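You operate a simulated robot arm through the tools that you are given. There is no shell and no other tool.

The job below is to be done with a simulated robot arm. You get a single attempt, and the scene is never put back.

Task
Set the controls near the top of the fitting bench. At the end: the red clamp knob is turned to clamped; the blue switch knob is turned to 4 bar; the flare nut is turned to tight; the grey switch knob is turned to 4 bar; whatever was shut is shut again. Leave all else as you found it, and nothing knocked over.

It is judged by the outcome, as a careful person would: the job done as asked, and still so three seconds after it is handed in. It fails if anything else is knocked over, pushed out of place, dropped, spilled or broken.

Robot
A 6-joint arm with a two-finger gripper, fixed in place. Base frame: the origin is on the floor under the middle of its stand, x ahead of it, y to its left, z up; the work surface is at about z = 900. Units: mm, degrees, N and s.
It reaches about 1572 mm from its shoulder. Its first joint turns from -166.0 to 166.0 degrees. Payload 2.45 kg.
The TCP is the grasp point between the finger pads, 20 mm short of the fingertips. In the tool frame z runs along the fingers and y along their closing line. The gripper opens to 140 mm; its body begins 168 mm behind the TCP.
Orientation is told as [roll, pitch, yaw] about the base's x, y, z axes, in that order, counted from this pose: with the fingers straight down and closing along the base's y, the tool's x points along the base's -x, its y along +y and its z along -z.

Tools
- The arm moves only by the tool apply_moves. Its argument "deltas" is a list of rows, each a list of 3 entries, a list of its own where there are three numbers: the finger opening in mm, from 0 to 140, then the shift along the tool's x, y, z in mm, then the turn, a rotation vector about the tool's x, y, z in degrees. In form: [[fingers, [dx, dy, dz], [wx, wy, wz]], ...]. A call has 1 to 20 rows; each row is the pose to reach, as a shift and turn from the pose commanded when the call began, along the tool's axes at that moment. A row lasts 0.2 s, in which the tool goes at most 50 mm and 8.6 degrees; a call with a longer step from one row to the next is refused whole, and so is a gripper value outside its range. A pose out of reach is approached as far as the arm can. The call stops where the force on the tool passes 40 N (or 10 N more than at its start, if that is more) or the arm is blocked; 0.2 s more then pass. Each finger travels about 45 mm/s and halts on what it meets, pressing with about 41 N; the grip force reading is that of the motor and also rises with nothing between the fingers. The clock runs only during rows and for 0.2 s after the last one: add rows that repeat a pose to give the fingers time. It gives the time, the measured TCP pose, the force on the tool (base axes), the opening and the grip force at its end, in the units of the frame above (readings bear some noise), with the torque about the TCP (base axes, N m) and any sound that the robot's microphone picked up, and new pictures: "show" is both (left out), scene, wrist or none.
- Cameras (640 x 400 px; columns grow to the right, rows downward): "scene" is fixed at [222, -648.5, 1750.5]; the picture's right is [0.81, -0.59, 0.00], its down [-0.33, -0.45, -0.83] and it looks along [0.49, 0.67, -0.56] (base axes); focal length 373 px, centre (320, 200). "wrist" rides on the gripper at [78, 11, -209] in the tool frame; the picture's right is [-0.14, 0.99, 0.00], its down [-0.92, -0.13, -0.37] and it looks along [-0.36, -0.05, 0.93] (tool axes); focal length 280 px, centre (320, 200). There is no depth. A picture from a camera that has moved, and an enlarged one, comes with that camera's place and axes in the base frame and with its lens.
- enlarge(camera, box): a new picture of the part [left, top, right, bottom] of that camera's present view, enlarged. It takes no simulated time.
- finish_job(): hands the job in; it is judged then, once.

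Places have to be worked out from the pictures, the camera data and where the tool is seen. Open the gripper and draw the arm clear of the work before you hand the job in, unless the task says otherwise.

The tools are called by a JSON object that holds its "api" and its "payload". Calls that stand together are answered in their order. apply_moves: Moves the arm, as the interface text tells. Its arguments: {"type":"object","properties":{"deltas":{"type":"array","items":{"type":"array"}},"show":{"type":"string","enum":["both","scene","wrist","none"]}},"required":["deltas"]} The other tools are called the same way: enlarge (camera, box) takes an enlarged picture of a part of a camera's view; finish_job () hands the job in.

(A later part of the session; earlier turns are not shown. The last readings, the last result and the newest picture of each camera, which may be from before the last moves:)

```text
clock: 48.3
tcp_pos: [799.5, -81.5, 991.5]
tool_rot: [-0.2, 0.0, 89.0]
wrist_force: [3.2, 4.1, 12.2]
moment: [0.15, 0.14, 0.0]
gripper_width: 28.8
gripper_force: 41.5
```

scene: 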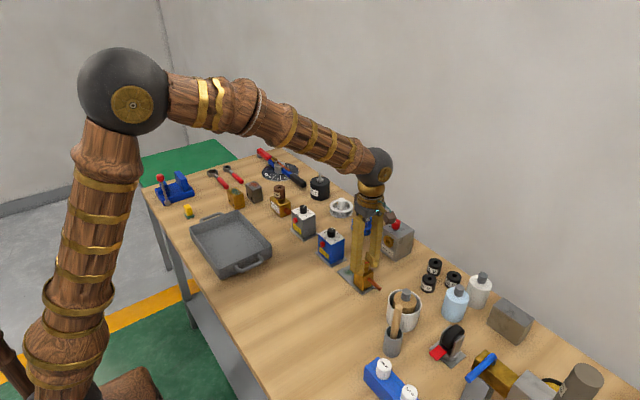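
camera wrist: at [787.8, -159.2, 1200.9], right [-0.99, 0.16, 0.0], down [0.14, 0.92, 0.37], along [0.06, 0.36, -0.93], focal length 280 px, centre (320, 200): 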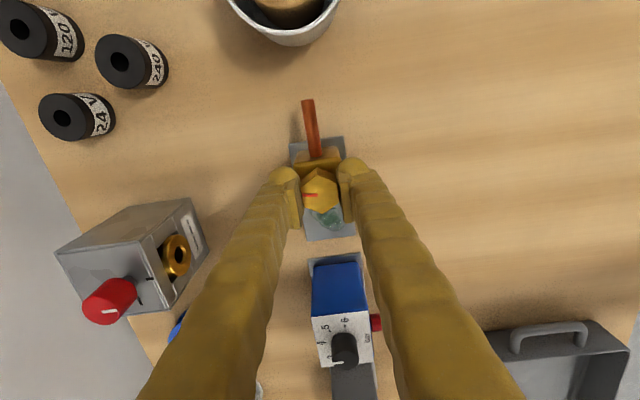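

Press is 12 N as before. I'll add a bit more and try the first 15° clockwise.

{"api": "apply_moves", "payload": {"deltas": [[18, [-0.12, -0.1, 0.35], [0, 0, 0]], [18, [-0.12, -0.1, 0.35], [0, 0, 5]], [18, [-0.12, -0.1, 0.35], [0, 0, 10]], [18, [-0.12, -0.1, 0.35], [0, 0, 15]]], "show": "wrist"}}

{"api": "enlarge", "payload": {"camera": "scene", "box": [330, 235, 400, 305]}}

{"api": "enlarge", "payload": {"camera": "wrist", "box": [260, 120, 380, 240]}}

```text
clock: 49.3
tcp_pos: [799.9, -80.9, 991.5]
tool_rot: [-0.2, -0.1, 74.0]
wrist_force: [-4.5, -7.0, 33.9]
moment: [-0.23, 0.12, -0.02]
gripper_width: 28.7
gripper_force: 41.1
camera wrist: at [768.0, -153.3, 1200.5], right [-0.91, 0.41, 0.0], down [0.38, 0.85, 0.37], along [0.15, 0.34, -0.93], focal length 280 px, centre (320, 200)
```

wrist: 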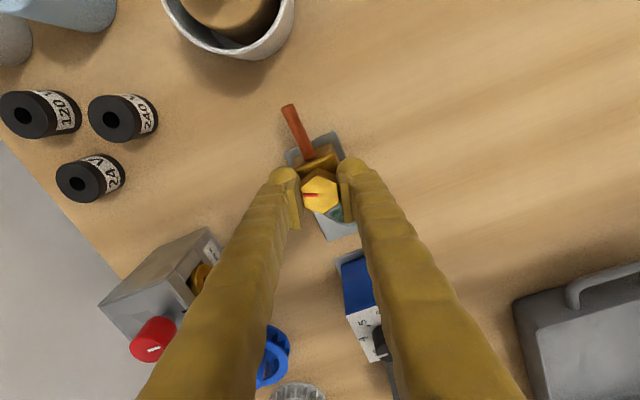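

```text
5.71 times, centred on (365, 270) of scene
camera zoom: at [222.0, -648.5, 1750.5], right [0.81, -0.59, 0.0], down [-0.33, -0.45, -0.83], along [0.49, 0.67, -0.56], focal length 2132 px, centre (63, -200)
```

zoom: 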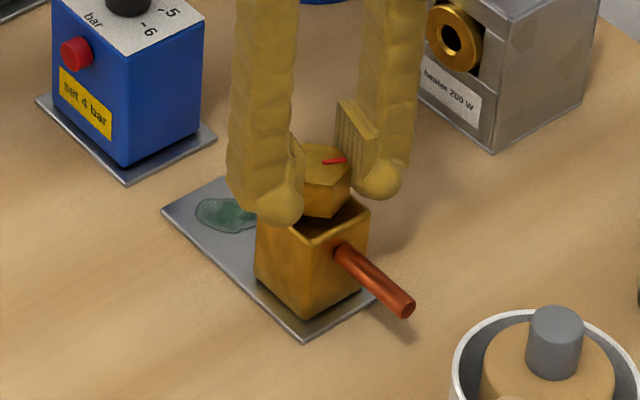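

```text
3.33 times, centred on (320, 180) of wrist
camera zoom: at [768.0, -153.3, 1200.5], right [-0.91, 0.41, 0.0], down [0.38, 0.85, 0.37], along [0.15, 0.34, -0.93], focal length 935 px, centre (320, 267)
```

zoom: 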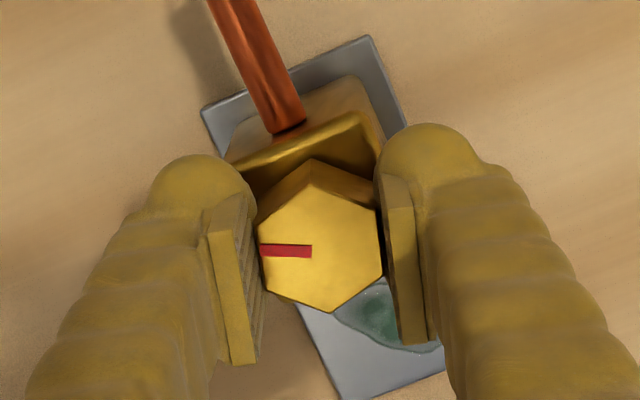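

The nut turns and the fitting stays put. I'll ease the press, correct the side load, and continue 30°.

{"api": "apply_moves", "payload": {"deltas": [[18, [0.3, 0.06, -0.2], [0, 0, 0]], [18, [0.3, 0.06, -0.2], [0, 0, 5]], [18, [0.3, 0.06, -0.2], [0, 0, 10]], [18, [0.3, 0.06, -0.2], [0, 0, 15]], [18, [0.3, 0.06, -0.2], [0, 0, 20]], [18, [0.3, 0.06, -0.2], [0, 0, 25]], [18, [0.3, 0.06, -0.2], [0, 0, 30]]], "show": "none"}}

{"api": "enlarge", "payload": {"camera": "scene", "box": [330, 235, 400, 305]}}

{"api": "enlarge", "payload": {"camera": "wrist", "box": [260, 120, 380, 240]}}

```text
clock: 50.9
tcp_pos: [798.7, -79.9, 991.2]
tool_rot: [-0.2, -0.3, 43.9]
wrist_force: [1.7, -6.1, 30.5]
moment: [-0.15, -0.01, -0.01]
gripper_width: 29.0
gripper_force: 41.0
```

```text
5.71 times, centred on (365, 270) of scene
camera zoom: at [222.0, -648.5, 1750.5], right [0.81, -0.59, 0.0], down [-0.33, -0.45, -0.83], along [0.49, 0.67, -0.56], focal length 2132 px, centre (63, -200)
```

zoom: 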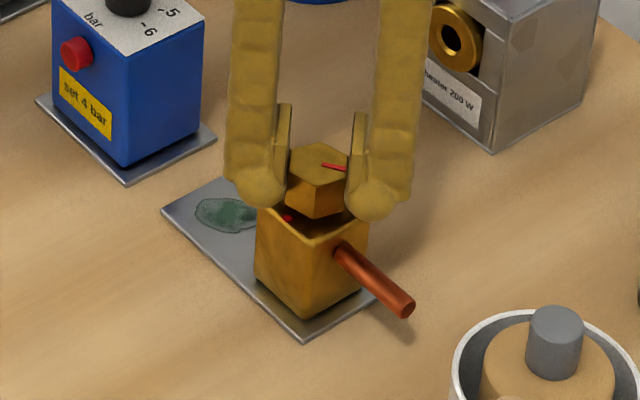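

```text
3.33 times, centred on (320, 180) of wrist
camera zoom: at [736.1, -127.3, 1200.1], right [-0.59, 0.81, 0.0], down [0.75, 0.55, 0.37], along [0.3, 0.22, -0.93], focal length 935 px, centre (320, 267)
```

zoom: 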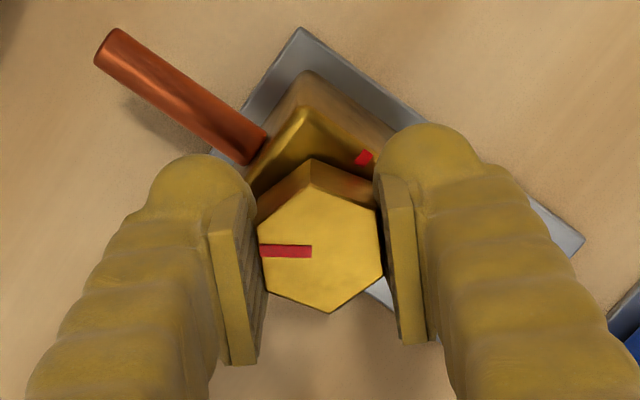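

All steady. I'll continue another 40° with small trims.

{"api": "apply_moves", "payload": {"deltas": [[18, [0.14, -0.14, -0.1], [0, 0, 5]], [18, [0.14, -0.14, -0.1], [0, 0, 10]], [18, [0.14, -0.14, -0.1], [0, 0, 15]], [18, [0.14, -0.14, -0.1], [0, 0, 20]], [18, [0.14, -0.14, -0.1], [0, 0, 25]], [18, [0.14, -0.14, -0.1], [0, 0, 30]], [18, [0.14, -0.14, -0.1], [0, 0, 35]], [18, [0.14, -0.14, -0.1], [0, 0, 40]]], "show": "none"}}

{"api": "enlarge", "payload": {"camera": "scene", "box": [330, 235, 400, 305]}}

{"api": "enlarge", "payload": {"camera": "wrist", "box": [260, 120, 380, 240]}}

```text
clock: 52.7
tcp_pos: [799.0, -80.2, 990.8]
tool_rot: [0.0, -0.2, 3.8]
wrist_force: [-2.5, 6.6, 18.2]
moment: [0.08, 0.15, 0.04]
gripper_width: 28.8
gripper_force: 41.3
```

```text
5.71 times, centred on (365, 270) of scene
camera zoom: at [222.0, -648.5, 1750.5], right [0.81, -0.59, 0.0], down [-0.33, -0.45, -0.83], along [0.49, 0.67, -0.56], focal length 2132 px, centre (63, -200)
```

zoom: 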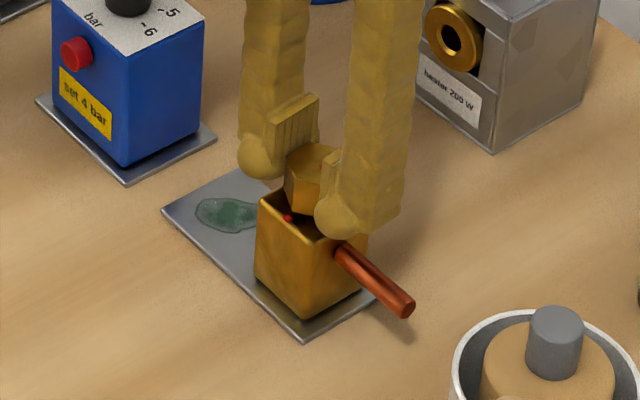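

```text
3.33 times, centred on (320, 180) of wrist
camera zoom: at [721.4, -75.4, 1199.9], right [0.07, 1.0, 0.0], down [0.93, -0.07, 0.37], along [0.37, -0.03, -0.93], focal length 935 px, centre (320, 267)
```

zoom: 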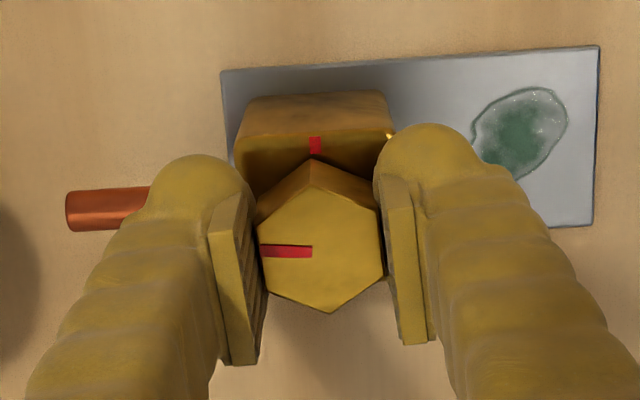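

Halfway, and the fitting hasn't moved. I'll correct the trims and continue another 40°.

{"api": "apply_moves", "payload": {"deltas": [[18, [0.08, 0.22, 0.15], [0, 0, 0]], [18, [0.08, 0.22, 0.15], [0, 0, 5]], [18, [0.08, 0.22, 0.15], [0, 0, 10]], [18, [0.08, 0.22, 0.15], [0, 0, 15]], [18, [0.08, 0.22, 0.15], [0, 0, 20]], [18, [0.08, 0.22, 0.15], [0, 0, 25]], [18, [0.08, 0.22, 0.15], [0, 0, 30]], [18, [0.08, 0.22, 0.15], [0, 0, 35]], [18, [0.08, 0.22, 0.15], [0, 0, 40]]], "show": "none"}}

{"api": "enlarge", "payload": {"camera": "scene", "box": [330, 235, 400, 305]}}

{"api": "enlarge", "payload": {"camera": "wrist", "box": [260, 120, 380, 240]}}

```text
clock: 54.7
tcp_pos: [799.1, -81.1, 990.2]
tool_rot: [0.1, -0.1, -35.9]
wrist_force: [2.6, 1.1, 13.0]
moment: [-0.09, -0.19, 0.0]
gripper_width: 28.7
gripper_force: 41.4
```

```text
5.71 times, centred on (365, 270) of scene
camera zoom: at [222.0, -648.5, 1750.5], right [0.81, -0.59, 0.0], down [-0.33, -0.45, -0.83], along [0.49, 0.67, -0.56], focal length 2132 px, centre (63, -200)
```

zoom: 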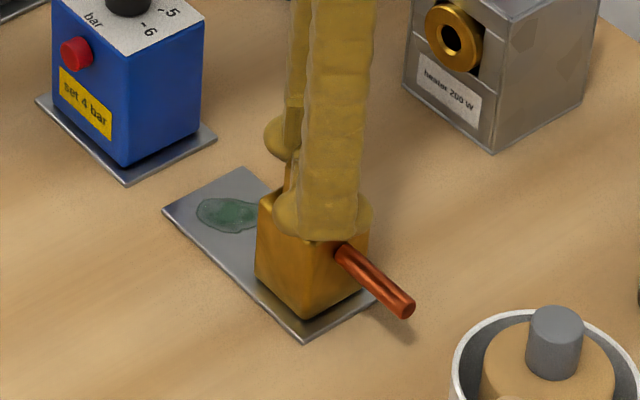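

```text
3.33 times, centred on (320, 180) of wrist
camera zoom: at [743.3, -26.0, 1199.8], right [0.69, 0.72, 0.0], down [0.67, -0.65, 0.37], along [0.27, -0.26, -0.93], focal length 935 px, centre (320, 267)
```

zoom: 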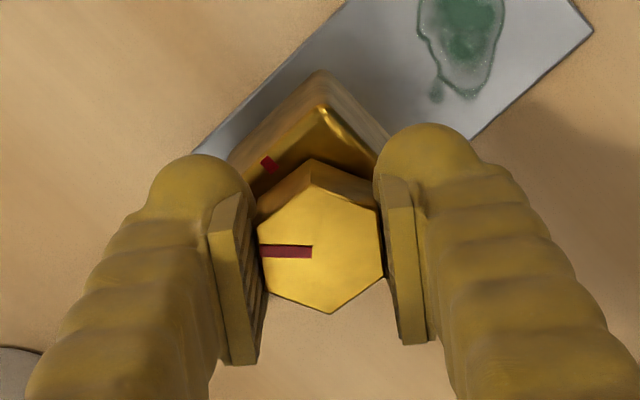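

About 125° done. I'll restore some downward press and go 30° more, then check against the body mark.

{"api": "apply_moves", "payload": {"deltas": [[18, [0, 0, 0.25], [0, 0, 0]], [18, [0, 0, 0.25], [0, 0, 5]], [18, [0, 0, 0.25], [0, 0, 10]], [18, [0, 0, 0.25], [0, 0, 15]], [18, [0, 0, 0.25], [0, 0, 20]], [18, [0, 0, 0.25], [0, 0, 25]], [18, [0, 0, 0.25], [0, 0, 30]]], "show": "none"}}

{"api": "enlarge", "payload": {"camera": "scene", "box": [330, 235, 400, 305]}}

{"api": "enlarge", "payload": {"camera": "wrist", "box": [260, 120, 380, 240]}}

```text
clock: 56.3
tcp_pos: [799.3, -79.7, 991.0]
tool_rot: [0.0, 0.0, -66.1]
wrist_force: [-1.2, 4.8, 16.3]
moment: [-0.03, 0.04, 0.0]
gripper_width: 28.7
gripper_force: 40.8
```

```text
5.71 times, centred on (365, 270) of scene
camera zoom: at [222.0, -648.5, 1750.5], right [0.81, -0.59, 0.0], down [-0.33, -0.45, -0.83], along [0.49, 0.67, -0.56], focal length 2132 px, centre (63, -200)
```

zoom: 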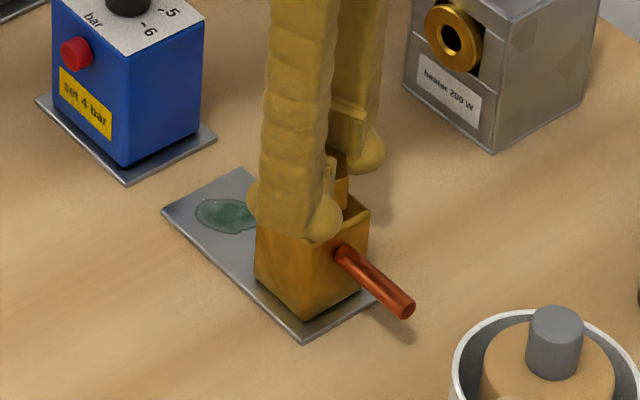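

```text
3.33 times, centred on (320, 180) of wrist
camera zoom: at [778.2, -5.0, 1199.8], right [0.96, 0.28, 0.0], down [0.26, -0.89, 0.37], along [0.1, -0.35, -0.93], focal length 935 px, centre (320, 267)
```

zoom: 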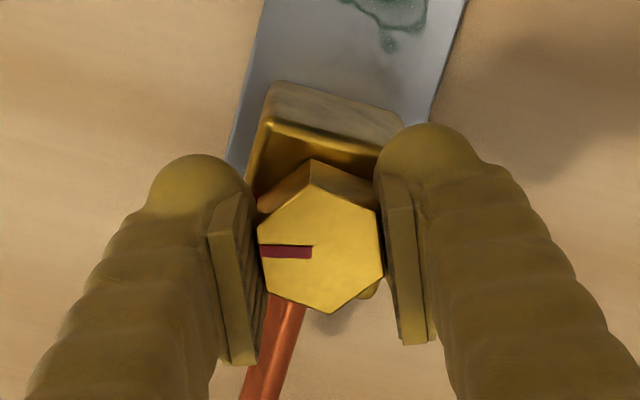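

By the image the mark is about 14° short of the body mark. I'll turn the last stretch slowly and watch torque for a stop.

{"api": "apply_moves", "payload": {"deltas": [[18, [0.12, 0.06, 0.1], [0, 0, 4]], [18, [0.12, 0.06, 0.1], [0, 0, 8]], [18, [0.12, 0.06, 0.1], [0, 0, 12]], [18, [0.12, 0.06, 0.1], [0, 0, 14.5]], [18, [0.12, 0.06, 0.1], [0, 0, 14.5]]], "show": "wrist"}}

{"api": "enlarge", "payload": {"camera": "scene", "box": [330, 235, 400, 305]}}

{"api": "enlarge", "payload": {"camera": "wrist", "box": [280, 160, 360, 220]}}

```text
clock: 57.5
tcp_pos: [799.0, -81.0, 989.8]
tool_rot: [0.2, 0.0, -80.6]
wrist_force: [-2.4, 6.1, 16.8]
moment: [0.06, 0.02, 0.01]
gripper_width: 28.8
gripper_force: 41.1
camera wrist: at [797.9, -2.1, 1199.8], right [1.0, 0.03, 0.0], down [0.02, -0.93, 0.37], along [0.01, -0.37, -0.93], focal length 280 px, centre (320, 200)
```

wrist: 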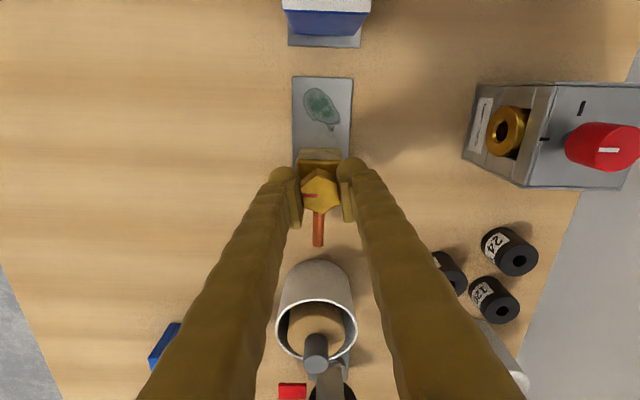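

```text
5.71 times, centred on (365, 270) of scene
camera zoom: at [222.0, -648.5, 1750.5], right [0.81, -0.59, 0.0], down [-0.33, -0.45, -0.83], along [0.49, 0.67, -0.56], focal length 2132 px, centre (63, -200)
```

zoom: 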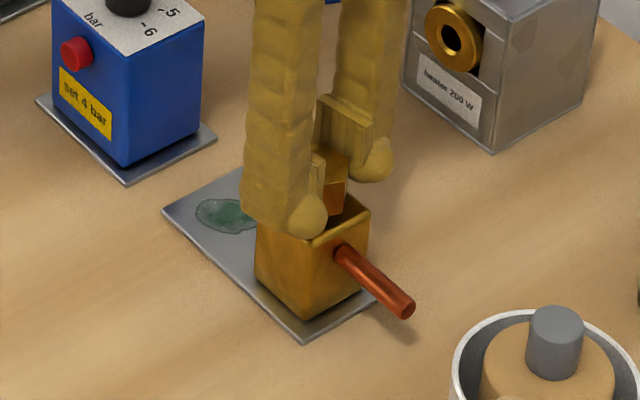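

```text
6.67 times, centred on (320, 190) of wrist
camera zoom: at [797.9, -2.1, 1199.8], right [1.0, 0.03, 0.0], down [0.02, -0.93, 0.37], along [0.01, -0.37, -0.93], focal length 1869 px, centre (320, 267)
```

zoom: 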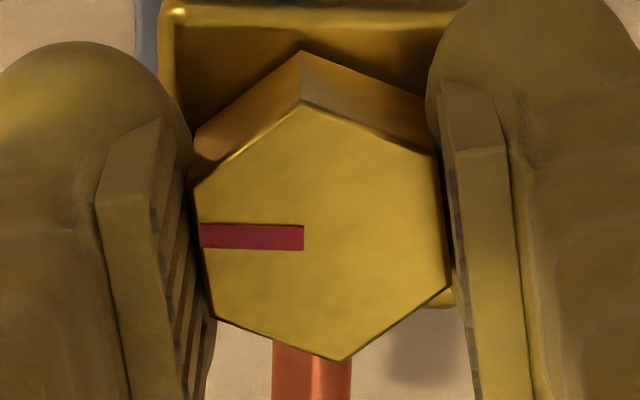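

The nut mark now points within about 1° of the body-mark direction, and the plate hasn't moved. I'll relieve the load, open, rise, and check the alignment.

{"api": "apply_moves", "payload": {"deltas": [[18, [0.2, -0.05, -0.2], [0, 0, 0]], [18, [0.2, -0.05, -0.4], [0, 0, 0]], [30, [0.2, -0.05, -0.4], [0, 0, 0]], [45, [0.2, -0.05, -0.4], [0, 0, 0]], [60, [0.2, -0.05, -0.4], [0, 0, 0]], [60, [0.2, -0.05, -0.4], [0, 0, 0]], [60, [0.2, -0.05, -0.4], [0, 0, 0]], [60, [0, 0, -20], [0, 0, 0]], [60, [0, 0, -60], [0, 0, 0]], [60, [0, 0, -100], [0, 0, 0]], [60, [0, 0, -125], [0, 0, 0]], [60, [0, 0, -125], [0, 0, 0]]]}}

{"api": "enlarge", "payload": {"camera": "wrist", "box": [280, 120, 360, 190]}}

{"api": "enlarge", "payload": {"camera": "scene", "box": [330, 245, 400, 305]}}

{"api": "enlarge", "payload": {"camera": "wrist", "box": [420, 60, 520, 240]}}

```text
clock: 60.1
tcp_pos: [799.2, -79.9, 1115.5]
tool_rot: [0.1, 0.0, -80.5]
wrist_force: [-0.1, -0.4, 0.1]
moment: [0.0, 0.01, -0.01]
gripper_width: 60.1
gripper_force: 0.0
camera wrist: at [797.1, -1.4, 1324.9], right [1.0, 0.03, 0.0], down [0.02, -0.93, 0.37], along [0.01, -0.37, -0.93], focal length 280 px, centre (320, 200)
```

scene: 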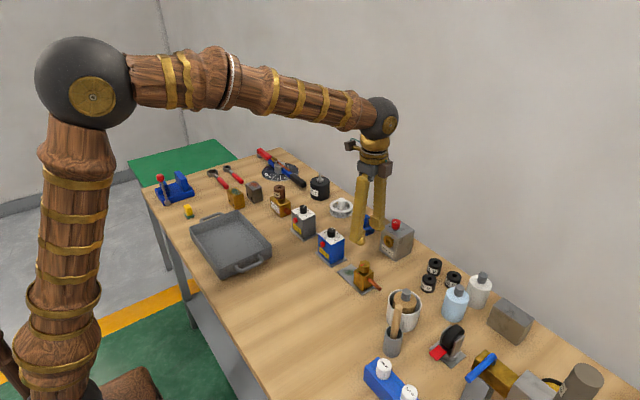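
wrist: 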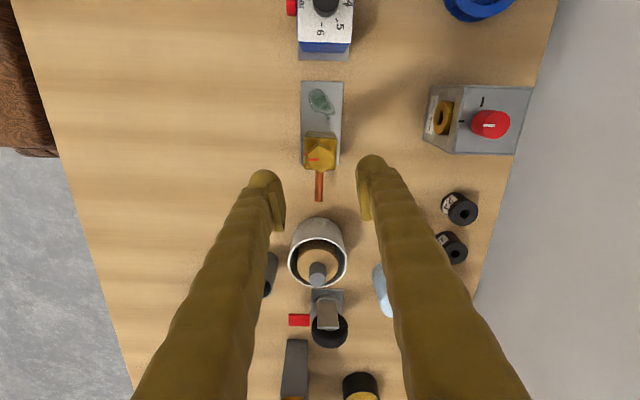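

```text
5.71 times, centred on (320, 155) of wrist
camera zoom: at [797.1, -1.4, 1324.9], right [1.0, 0.03, 0.0], down [0.02, -0.93, 0.37], along [0.01, -0.37, -0.93], focal length 1602 px, centre (320, 457)
```

zoom: 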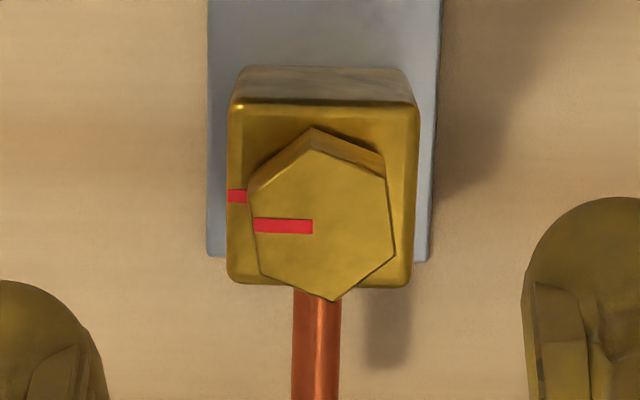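

```text
6.67 times, centred on (365, 275) of scene
camera zoom: at [222.0, -648.5, 1750.5], right [0.81, -0.59, 0.0], down [-0.33, -0.45, -0.83], along [0.49, 0.67, -0.56], focal length 2487 px, centre (20, -300)
```

zoom: 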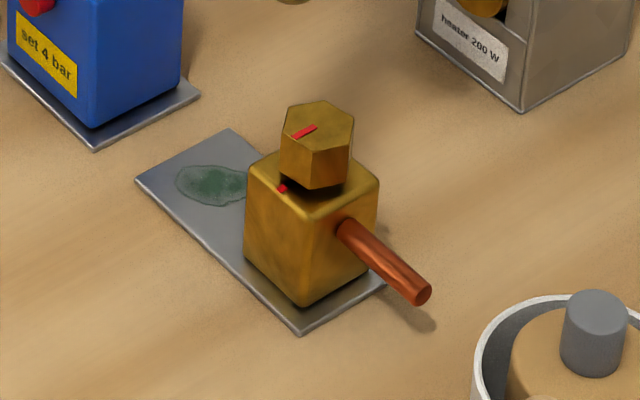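

```text
2.22 times, centred on (470, 150) of wrist
camera zoom: at [797.1, -1.4, 1324.9], right [1.0, 0.03, 0.0], down [0.02, -0.93, 0.37], along [0.01, -0.37, -0.93], focal length 623 px, centre (-13, 311)
```

zoom: 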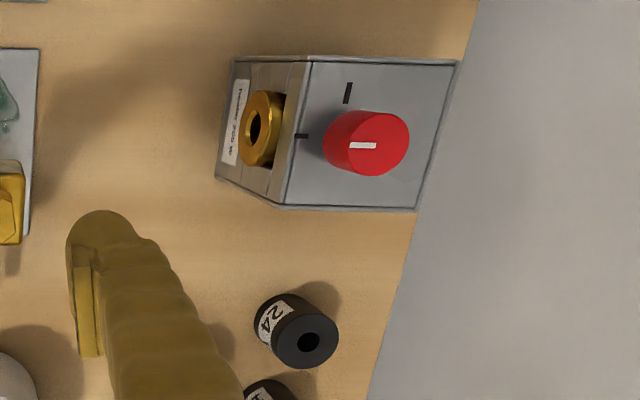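

The nut mark lines up with the body mark to within about 2°, and the fitting is exactly where it was. Next is the clamp knob, triangulated at about (970, -30) with its top at z≈1040. I'll move above it at yaw 0 and stay high.

{"api": "apply_moves", "payload": {"deltas": [[60, [0, 0, -34.5], [0, 0, -8]], [60, [2, 17, -34.5], [0, 0, -16]], [60, [4, 35, -34.5], [0, 0, -24]], [65, [6, 53, -34.5], [0, 0, -32]], [70, [8.5, 71, -34.5], [0, 0, -40]], [70, [10.5, 89, -34.5], [0, 0, -48]], [70, [12.5, 107, -34.5], [0, 0, -56]], [70, [15, 125, -34.5], [0, 0, -64]], [70, [17, 143, -34.5], [0, 0, -72]], [70, [19, 160, -34.5], [0, 0, -80]], [70, [21.1, 176.9, -34.5], [0, 0, -80.5]], [70, [21.1, 176.9, -34.5], [0, 0, -80.5]]]}}

{"api": "enlarge", "payload": {"camera": "wrist", "box": [270, 115, 370, 195]}}

{"api": "enlarge", "payload": {"camera": "scene", "box": [365, 160, 445, 270]}}

```text
clock: 62.7
tcp_pos: [970.2, -30.3, 1149.9]
tool_rot: [0.0, -0.3, 0.0]
wrist_force: [0.3, -0.1, 0.3]
moment: [0.01, 0.01, 0.02]
gripper_width: 70.1
gripper_force: 0.1
camera wrist: at [892.5, -19.8, 1359.2], right [0.14, 0.99, 0.0], down [0.92, -0.13, 0.37], along [0.37, -0.05, -0.93], focal length 280 px, centre (320, 200)
```

scene: 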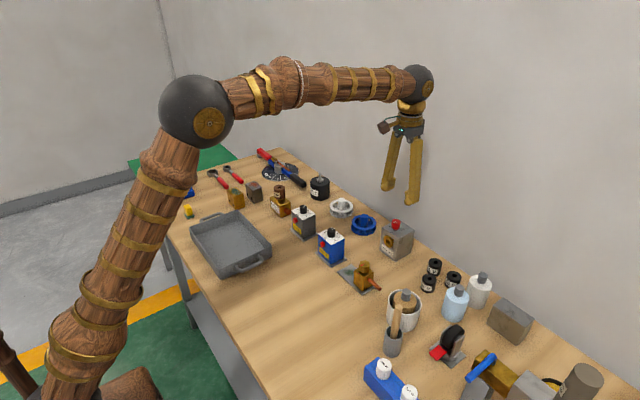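
wrist: 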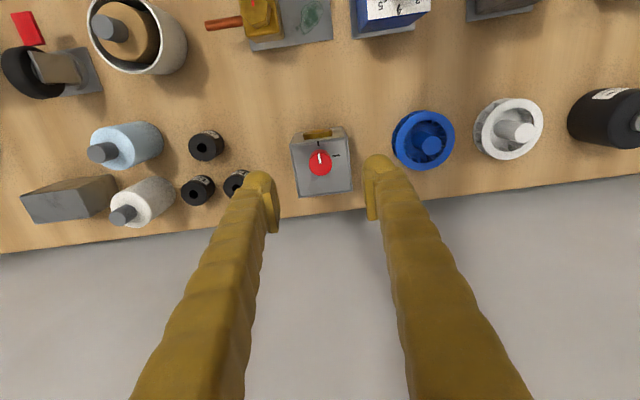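

```text
5.00 times, centred on (320, 155) of wrist
camera zoom: at [892.5, -19.8, 1359.2], right [0.14, 0.99, 0.0], down [0.92, -0.13, 0.37], along [0.37, -0.05, -0.93], focal length 1402 px, centre (320, 425)
```

zoom: 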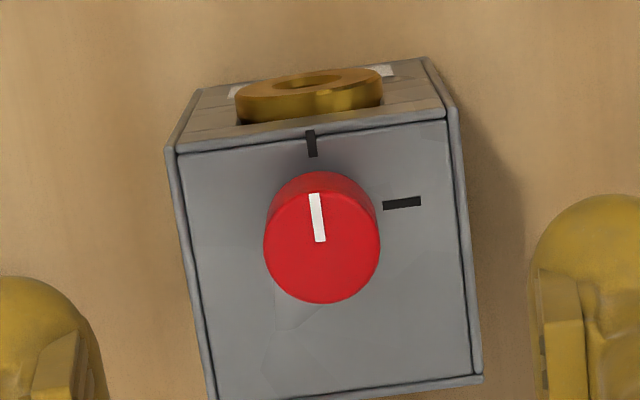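

```text
3.64 times, centred on (405, 215) of scene
camera zoom: at [222.0, -648.5, 1750.5], right [0.81, -0.59, 0.0], down [-0.33, -0.45, -0.83], along [0.49, 0.67, -0.56], focal length 1357 px, centre (11, 146)
```

zoom: 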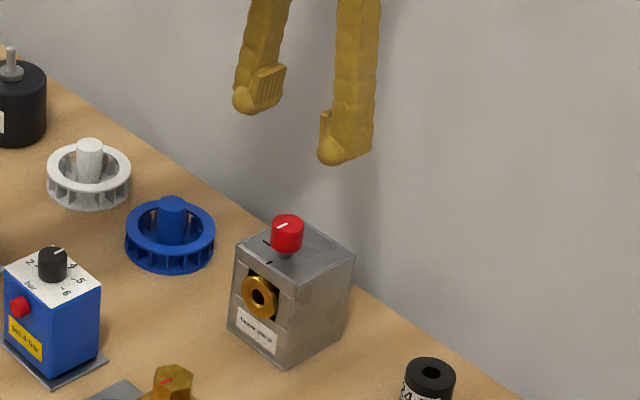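

The knob centre appears about 2 mm further in +x than the TCP, with its top at z≈1040. I'll shift, descend partway with the fingers straddling it, and check again.

{"api": "apply_moves", "payload": {"deltas": [[65, [-1.9, -0.2, 30], [0, 0, 0]], [60, [-1.9, -0.2, 55], [0, 0, 0]], [60, [-1.9, -0.2, 75], [0, 0, 0]], [60, [-1.9, -0.2, 88], [0, 0, 0]], [60, [-1.9, -0.2, 88], [0, 0, 0]]]}}

{"api": "enlarge", "payload": {"camera": "wrist", "box": [260, 120, 380, 240]}}

{"api": "enlarge", "payload": {"camera": "scene", "box": [370, 190, 430, 260]}}

```text
clock: 63.9
tcp_pos: [971.8, -29.8, 1062.0]
tool_rot: [0.1, -0.2, -0.1]
wrist_force: [0.5, -0.5, 0.3]
moment: [0.02, -0.04, 0.02]
gripper_width: 60.1
gripper_force: 0.0
camera wrist: at [894.6, -19.6, 1271.1], right [0.14, 0.99, 0.0], down [0.92, -0.13, 0.37], along [0.37, -0.05, -0.93], focal length 280 px, centre (320, 200)
```

scene: 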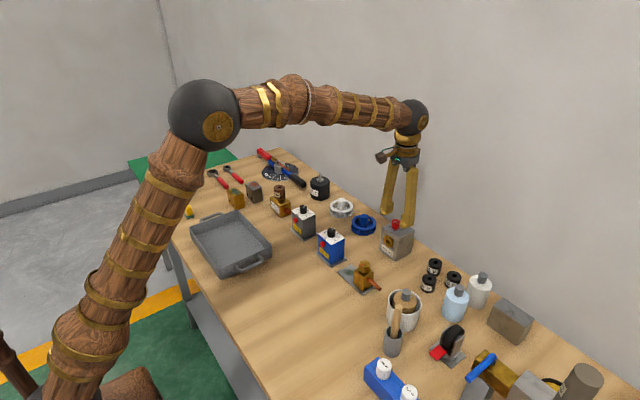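
wrist: 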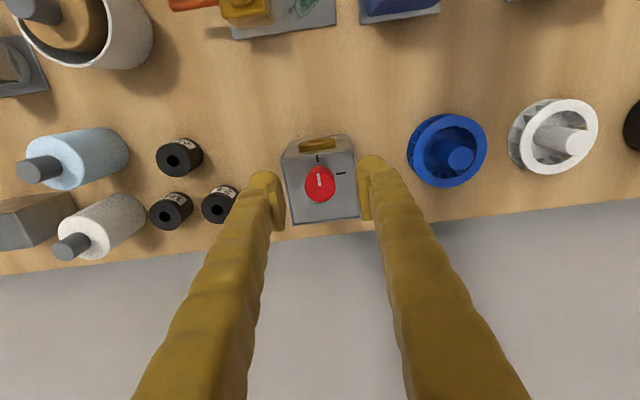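

```text
3.33 times, centred on (320, 180) of wrist
camera zoom: at [894.6, -19.6, 1271.1], right [0.14, 0.99, 0.0], down [0.92, -0.13, 0.37], along [0.37, -0.05, -0.93], focal length 935 px, centre (320, 267)
```

zoom: 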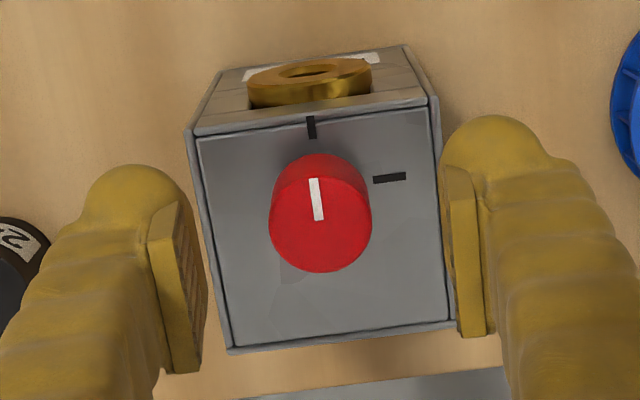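

```text
5.71 times, centred on (400, 225) of scene
camera zoom: at [222.0, -648.5, 1750.5], right [0.81, -0.59, 0.0], down [-0.33, -0.45, -0.83], along [0.49, 0.67, -0.56], focal length 2132 px, centre (-137, 57)
```

zoom: 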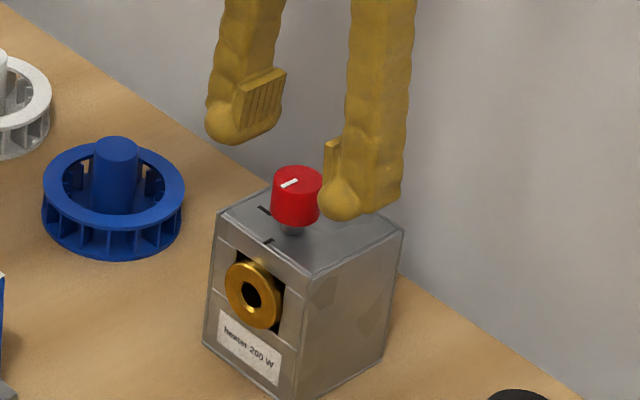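

The knob is centred between the fingers. I'll lower to about z=1046 (tips ~1026, above the knob's base) and close.

{"api": "apply_moves", "payload": {"deltas": [[60, [-0.4, 0, 8], [0, 0, 0]], [60, [-0.4, 0, 13], [0, 0, 0]], [60, [-0.4, 0, 17], [0, 0, 0]], [60, [-0.4, 0, 17], [0, 0, 0]], [48, [-0.4, 0, 17], [0, 0, 0]], [38, [-0.4, 0, 17], [0, 0, 0]], [30, [-0.4, 0, 17], [0, 0, 0]], [22, [-0.4, 0, 17], [0, 0, 0]], [15, [-0.4, 0, 17], [0, 0, 0]], [15, [-0.4, 0, 17], [0, 0, 0]]]}}

{"api": "enlarge", "payload": {"camera": "wrist", "box": [260, 120, 380, 240]}}

{"api": "enlarge", "payload": {"camera": "scene", "box": [370, 190, 430, 260]}}

```text
clock: 66.1
tcp_pos: [973.0, -30.2, 1044.4]
tool_rot: [0.0, -0.2, 0.0]
wrist_force: [0.4, -0.5, -0.3]
moment: [0.02, 0.02, -0.01]
gripper_width: 25.7
gripper_force: 40.6
camera wrist: at [895.2, -19.9, 1254.2], right [0.14, 0.99, 0.0], down [0.92, -0.13, 0.37], along [0.37, -0.05, -0.93], focal length 280 px, centre (320, 200)
```

scene: 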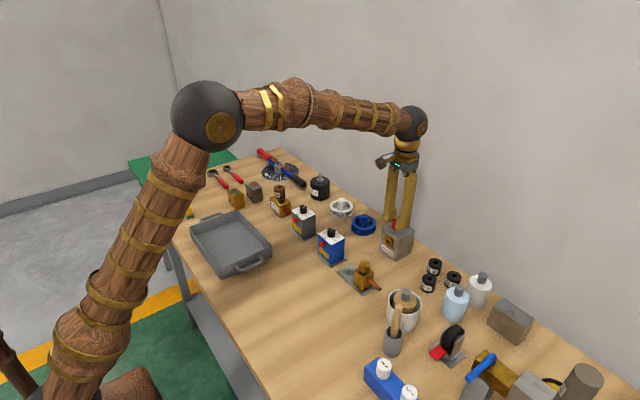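
wrist: 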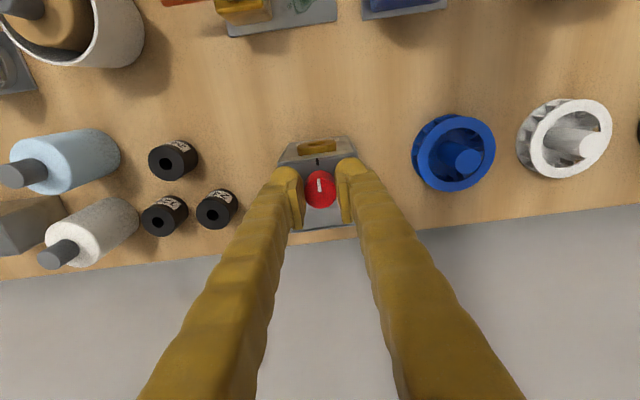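

```text
3.33 times, centred on (320, 180) of wrist
camera zoom: at [895.2, -19.9, 1254.2], right [0.14, 0.99, 0.0], down [0.92, -0.13, 0.37], along [0.37, -0.05, -0.93], focal length 935 px, centre (320, 267)
```

zoom: 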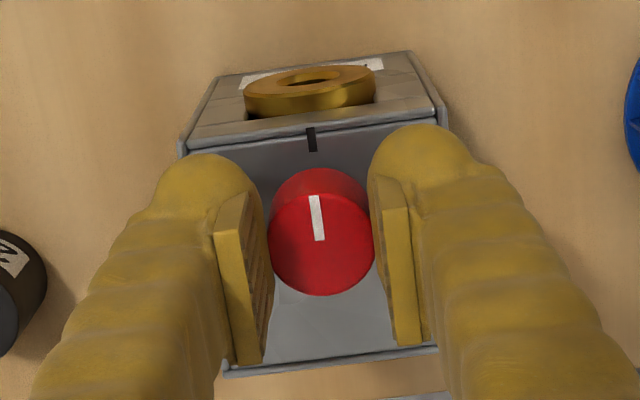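

```text
5.71 times, centred on (400, 225) of scene
camera zoom: at [222.0, -648.5, 1750.5], right [0.81, -0.59, 0.0], down [-0.33, -0.45, -0.83], along [0.49, 0.67, -0.56], focal length 2132 px, centre (-137, 57)
```

zoom: 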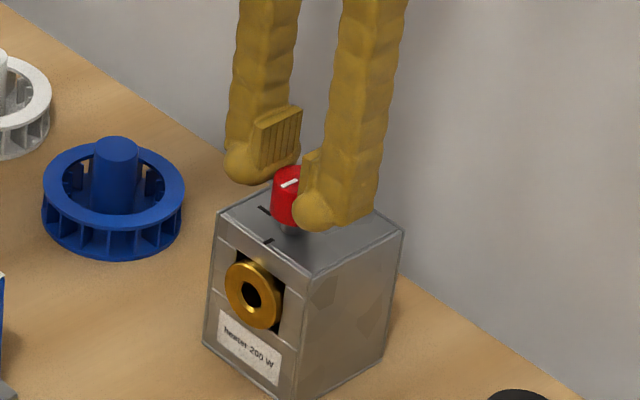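

Gripped (25.7 mm) and well centred. I'll press down gently to pin the heater box before turning.

{"api": "apply_moves", "payload": {"deltas": [[15, [0.3, 0, 0.3], [0, 0, 0]], [15, [0.3, 0, 0.6], [0, 0, 0]], [15, [0.3, 0, 0.6], [0, 0, 0]]], "show": "none"}}

```text
clock: 66.9
tcp_pos: [972.8, -30.6, 1044.5]
tool_rot: [0.1, -0.2, 0.0]
wrist_force: [1.8, 1.8, 5.5]
moment: [0.0, -0.09, 0.05]
gripper_width: 25.8
gripper_force: 41.3
```

Only 5.5 N so far. I'll add more press and then turn the first 15° clockwise.

{"api": "apply_moves", "payload": {"deltas": [[15, [0, 0, 0.3], [0, 0, 0]], [15, [0, 0, 0.6], [0, 0, 0]], [15, [0, 0, 0.6], [0, 0, 0]]], "show": "none"}}

```text
clock: 67.7
tcp_pos: [972.1, -30.2, 1044.3]
tool_rot: [0.0, -0.2, -0.1]
wrist_force: [3.8, 4.9, 19.2]
moment: [0.11, -0.01, 0.02]
gripper_width: 26.1
gripper_force: 41.0
```

Press is now 19 N. I'll turn 15° with a small trim and check that the box stays put.

{"api": "apply_moves", "payload": {"deltas": [[15, [-0.12, 0.15, 0.15], [0, 0, 0]], [15, [-0.12, 0.15, 0.15], [0, 0, 5]], [15, [-0.12, 0.15, 0.15], [0, 0, 10]], [15, [-0.12, 0.15, 0.15], [0, 0, 15]]], "show": "wrist"}}

{"api": "enlarge", "payload": {"camera": "wrist", "box": [260, 120, 380, 240]}}

{"api": "enlarge", "payload": {"camera": "scene", "box": [370, 190, 430, 260]}}

```text
clock: 68.7
tcp_pos: [972.7, -30.0, 1044.0]
tool_rot: [0.1, -0.1, -15.1]
wrist_force: [2.2, 9.3, 31.2]
moment: [0.04, -0.14, 0.02]
gripper_width: 25.8
gripper_force: 41.1
camera wrist: at [900.0, 0.0, 1253.9], right [0.39, 0.92, 0.0], down [0.85, -0.36, 0.37], along [0.34, -0.14, -0.93], focal length 280 px, centre (320, 200)
```

wrist: 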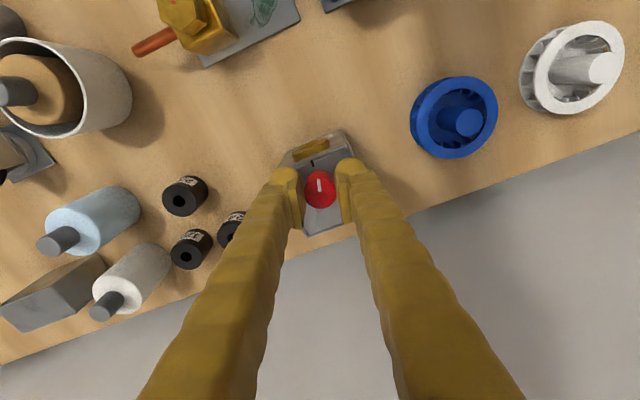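

```text
3.33 times, centred on (320, 180) of wrist
camera zoom: at [900.0, 0.0, 1253.9], right [0.39, 0.92, 0.0], down [0.85, -0.36, 0.37], along [0.34, -0.14, -0.93], focal length 935 px, centre (320, 267)
```

zoom: 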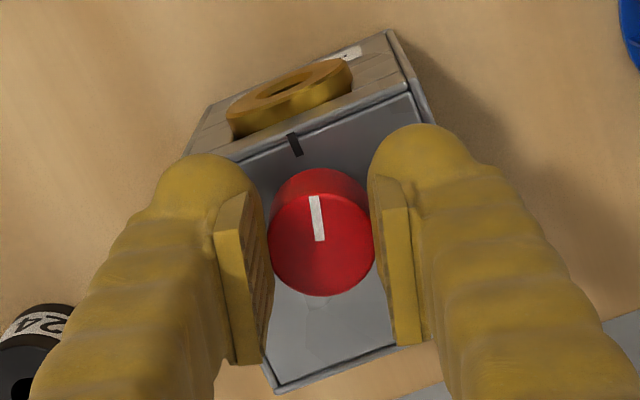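

```text
5.71 times, centred on (400, 225) of scene
camera zoom: at [222.0, -648.5, 1750.5], right [0.81, -0.59, 0.0], down [-0.33, -0.45, -0.83], along [0.49, 0.67, -0.56], focal length 2132 px, centre (-137, 57)
```

zoom: 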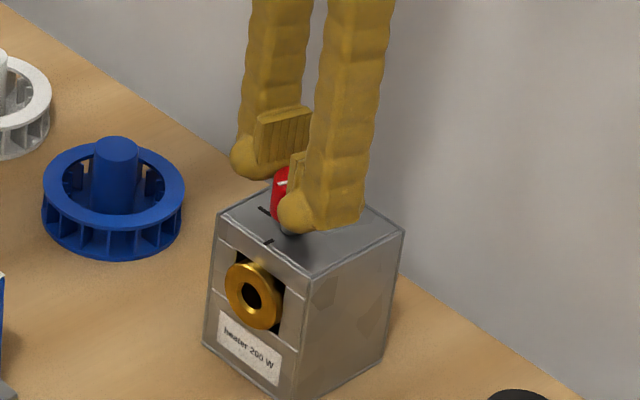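

The box hasn't moved and the knob is turning. I'll ease the loads and continue 30°.

{"api": "apply_moves", "payload": {"deltas": [[15, [0.08, 0.29, -0.2], [0, 0, 0]], [15, [0.08, 0.29, -0.2], [0, 0, 5]], [15, [0.08, 0.29, -0.2], [0, 0, 10]], [15, [0.08, 0.29, -0.2], [0, 0, 15]], [15, [0.08, 0.29, -0.2], [0, 0, 20]], [15, [0.08, 0.29, -0.2], [0, 0, 25]], [15, [0.08, 0.29, -0.2], [0, 0, 30]]], "show": "none"}}

{"api": "enlarge", "payload": {"camera": "wrist", "box": [260, 120, 380, 240]}}

{"api": "enlarge", "payload": {"camera": "scene", "box": [370, 190, 430, 260]}}

```text
clock: 70.3
tcp_pos: [972.0, -29.0, 1045.6]
tool_rot: [0.1, -0.1, -45.1]
wrist_force: [5.1, 8.8, 26.6]
moment: [0.06, -0.2, 0.02]
gripper_width: 25.8
gripper_force: 41.5
```

```text
3.33 times, centred on (320, 180) of wrist
camera zoom: at [925.4, 32.5, 1253.8], right [0.8, 0.6, 0.0], down [0.56, -0.74, 0.37], along [0.22, -0.29, -0.93], focal length 935 px, centre (320, 267)
```

zoom: 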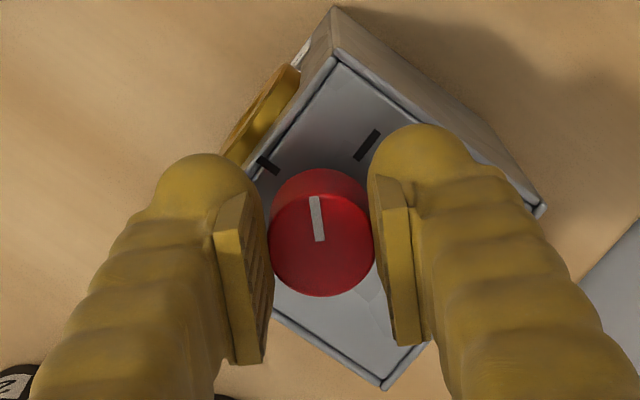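

```text
5.71 times, centred on (400, 225) of scene
camera zoom: at [222.0, -648.5, 1750.5], right [0.81, -0.59, 0.0], down [-0.33, -0.45, -0.83], along [0.49, 0.67, -0.56], focal length 2132 px, centre (-137, 57)
```

zoom: 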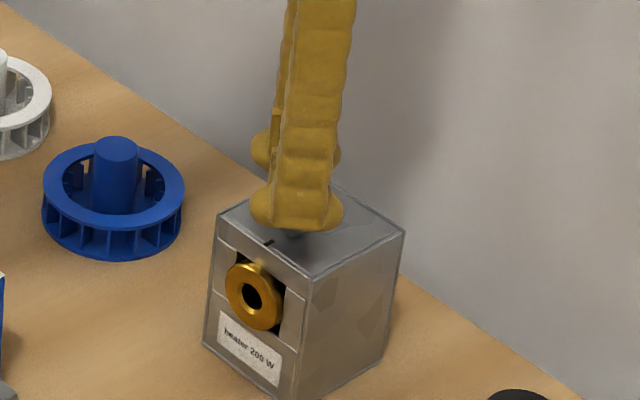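

The pointer is halfway between the two ticks and the box is steady. I'll trim and continue another 30°.

{"api": "apply_moves", "payload": {"deltas": [[15, [0.1, 0.3, -0.05], [0, 0, 0]], [15, [0.1, 0.3, -0.05], [0, 0, 5]], [15, [0.1, 0.3, -0.05], [0, 0, 10]], [15, [0.1, 0.3, -0.05], [0, 0, 15]], [15, [0.1, 0.3, -0.05], [0, 0, 20]], [15, [0.1, 0.3, -0.05], [0, 0, 25]], [15, [0.1, 0.3, -0.05], [0, 0, 30]]], "show": "none"}}

{"api": "enlarge", "payload": {"camera": "wrist", "box": [260, 120, 380, 240]}}

{"api": "enlarge", "payload": {"camera": "scene", "box": [370, 190, 430, 260]}}

```text
clock: 71.9
tcp_pos: [972.2, -30.1, 1043.9]
tool_rot: [0.2, 0.0, -75.2]
wrist_force: [4.1, 6.8, 21.1]
moment: [-0.09, 0.03, -0.01]
gripper_width: 25.9
gripper_force: 41.0
```

```text
3.33 times, centred on (320, 180) of wrist
camera zoom: at [963.5, 48.4, 1253.7], right [0.99, 0.12, 0.0], down [0.11, -0.92, 0.37], along [0.05, -0.37, -0.93], focal length 935 px, centre (320, 267)
```

zoom: 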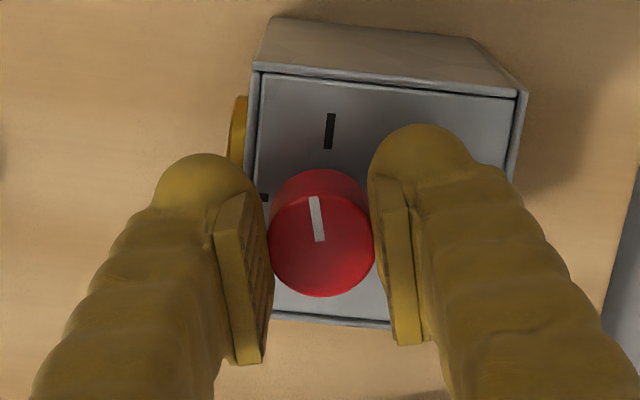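

```text
5.71 times, centred on (400, 225) of scene
camera zoom: at [222.0, -648.5, 1750.5], right [0.81, -0.59, 0.0], down [-0.33, -0.45, -0.83], along [0.49, 0.67, -0.56], focal length 2132 px, centre (-137, 57)
```

zoom: 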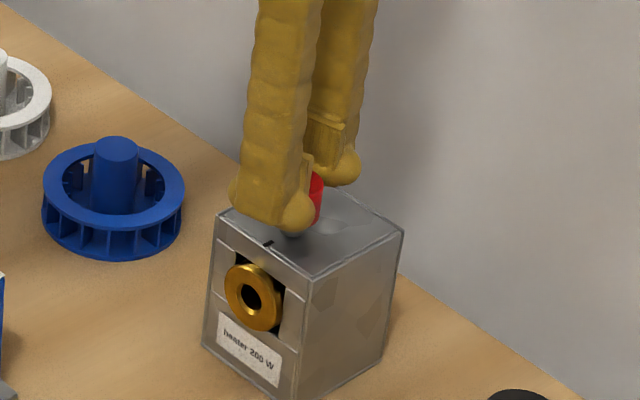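

15° remain to the clamped tick, so I'll finish the turn.

{"api": "apply_moves", "payload": {"deltas": [[15, [0.16, 0.15, 0], [0, 0, 4]], [15, [0.16, 0.15, 0], [0, 0, 8]], [15, [0.16, 0.15, 0], [0, 0, 12]], [15, [0.16, 0.15, 0], [0, 0, 15]], [15, [0.16, 0.15, 0], [0, 0, 15]]], "show": "none"}}

{"api": "enlarge", "payload": {"camera": "wrist", "box": [260, 120, 380, 240]}}

{"api": "enlarge", "payload": {"camera": "scene", "box": [370, 190, 430, 260]}}

```text
clock: 73.1
tcp_pos: [973.5, -29.3, 1043.9]
tool_rot: [0.1, 0.0, -90.1]
wrist_force: [3.2, 3.8, 14.3]
moment: [-0.18, -0.11, 0.03]
gripper_width: 25.8
gripper_force: 40.7
```

```text
3.33 times, centred on (320, 180) of wrist
camera zoom: at [984.3, 48.2, 1253.7], right [0.99, -0.14, 0.0], down [-0.13, -0.92, 0.37], along [-0.05, -0.36, -0.93], focal length 935 px, centre (320, 267)
```

zoom: 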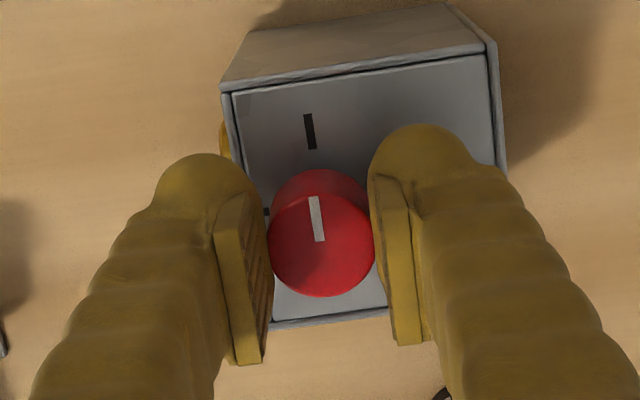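

```text
5.71 times, centred on (400, 225) of scene
camera zoom: at [222.0, -648.5, 1750.5], right [0.81, -0.59, 0.0], down [-0.33, -0.45, -0.83], along [0.49, 0.67, -0.56], focal length 2132 px, centre (-137, 57)
```

zoom: 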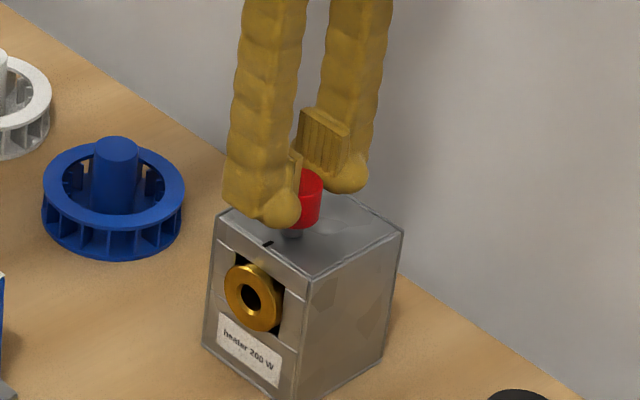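

The pointer is now in line with the second tick. I'll relieve, open, rise clear and verify.

{"api": "apply_moves", "payload": {"deltas": [[15, [0.1, 0.1, -0.3], [0, 0, 0]], [30, [0.1, 0.1, -0.4], [0, 0, 0]], [45, [0.1, 0.1, -0.4], [0, 0, 0]], [60, [0.1, 0.1, -0.4], [0, 0, 0]], [60, [0.1, 0.1, -0.4], [0, 0, 0]], [60, [0.1, 0.1, -0.4], [0, 0, 0]], [60, [0, 0, -20], [0, 0, 0]], [60, [0, 0, -60], [0, 0, 0]], [60, [0, 0, -105], [0, 0, 0]], [60, [0, 0, -105], [0, 0, 0]]]}}

{"api": "enlarge", "payload": {"camera": "wrist", "box": [270, 115, 370, 195]}}

{"api": "enlarge", "payload": {"camera": "scene", "box": [370, 190, 430, 260]}}

```text
clock: 75.3
tcp_pos: [972.2, -27.5, 1148.0]
tool_rot: [0.2, 0.0, -90.0]
wrist_force: [-0.9, -0.7, -0.6]
moment: [0.01, -0.03, -0.02]
gripper_width: 60.0
gripper_force: 0.0
camera wrist: at [984.1, 48.5, 1358.3], right [0.99, -0.14, 0.0], down [-0.13, -0.92, 0.37], along [-0.05, -0.36, -0.93], focal length 280 px, centre (320, 200)
```

scene: 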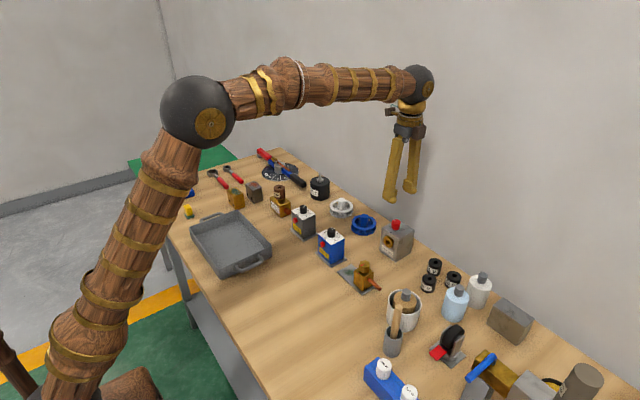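
wrist: 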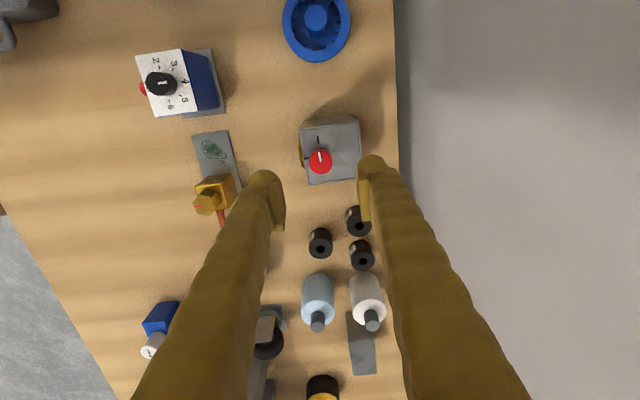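

```text
5.00 times, centred on (320, 155) of wrist
camera zoom: at [984.1, 48.5, 1358.3], right [0.99, -0.14, 0.0], down [-0.13, -0.92, 0.37], along [-0.05, -0.36, -0.93], focal length 1402 px, centre (320, 425)
```

zoom: 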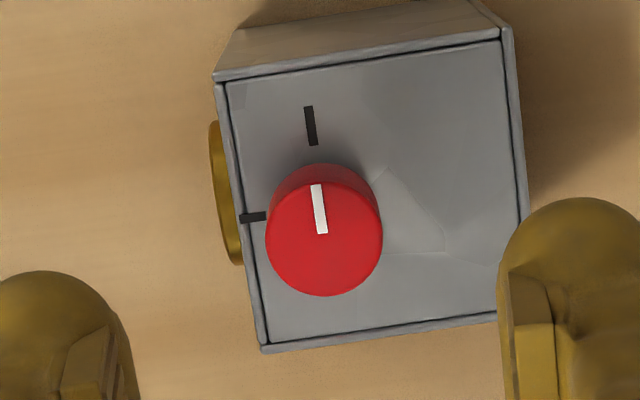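

```text
5.71 times, centred on (400, 225) of scene
camera zoom: at [222.0, -648.5, 1750.5], right [0.81, -0.59, 0.0], down [-0.33, -0.45, -0.83], along [0.49, 0.67, -0.56], focal length 2132 px, centre (-137, 57)
```

zoom: 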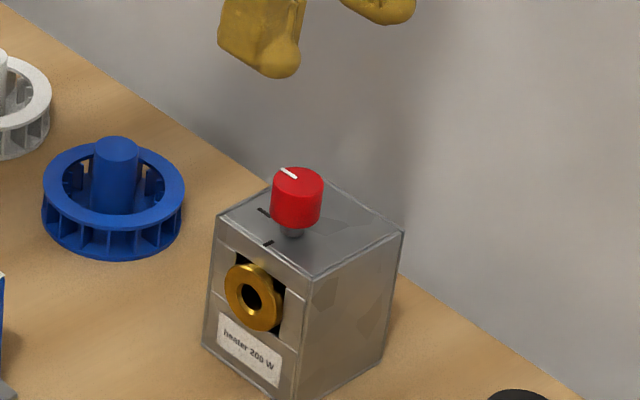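

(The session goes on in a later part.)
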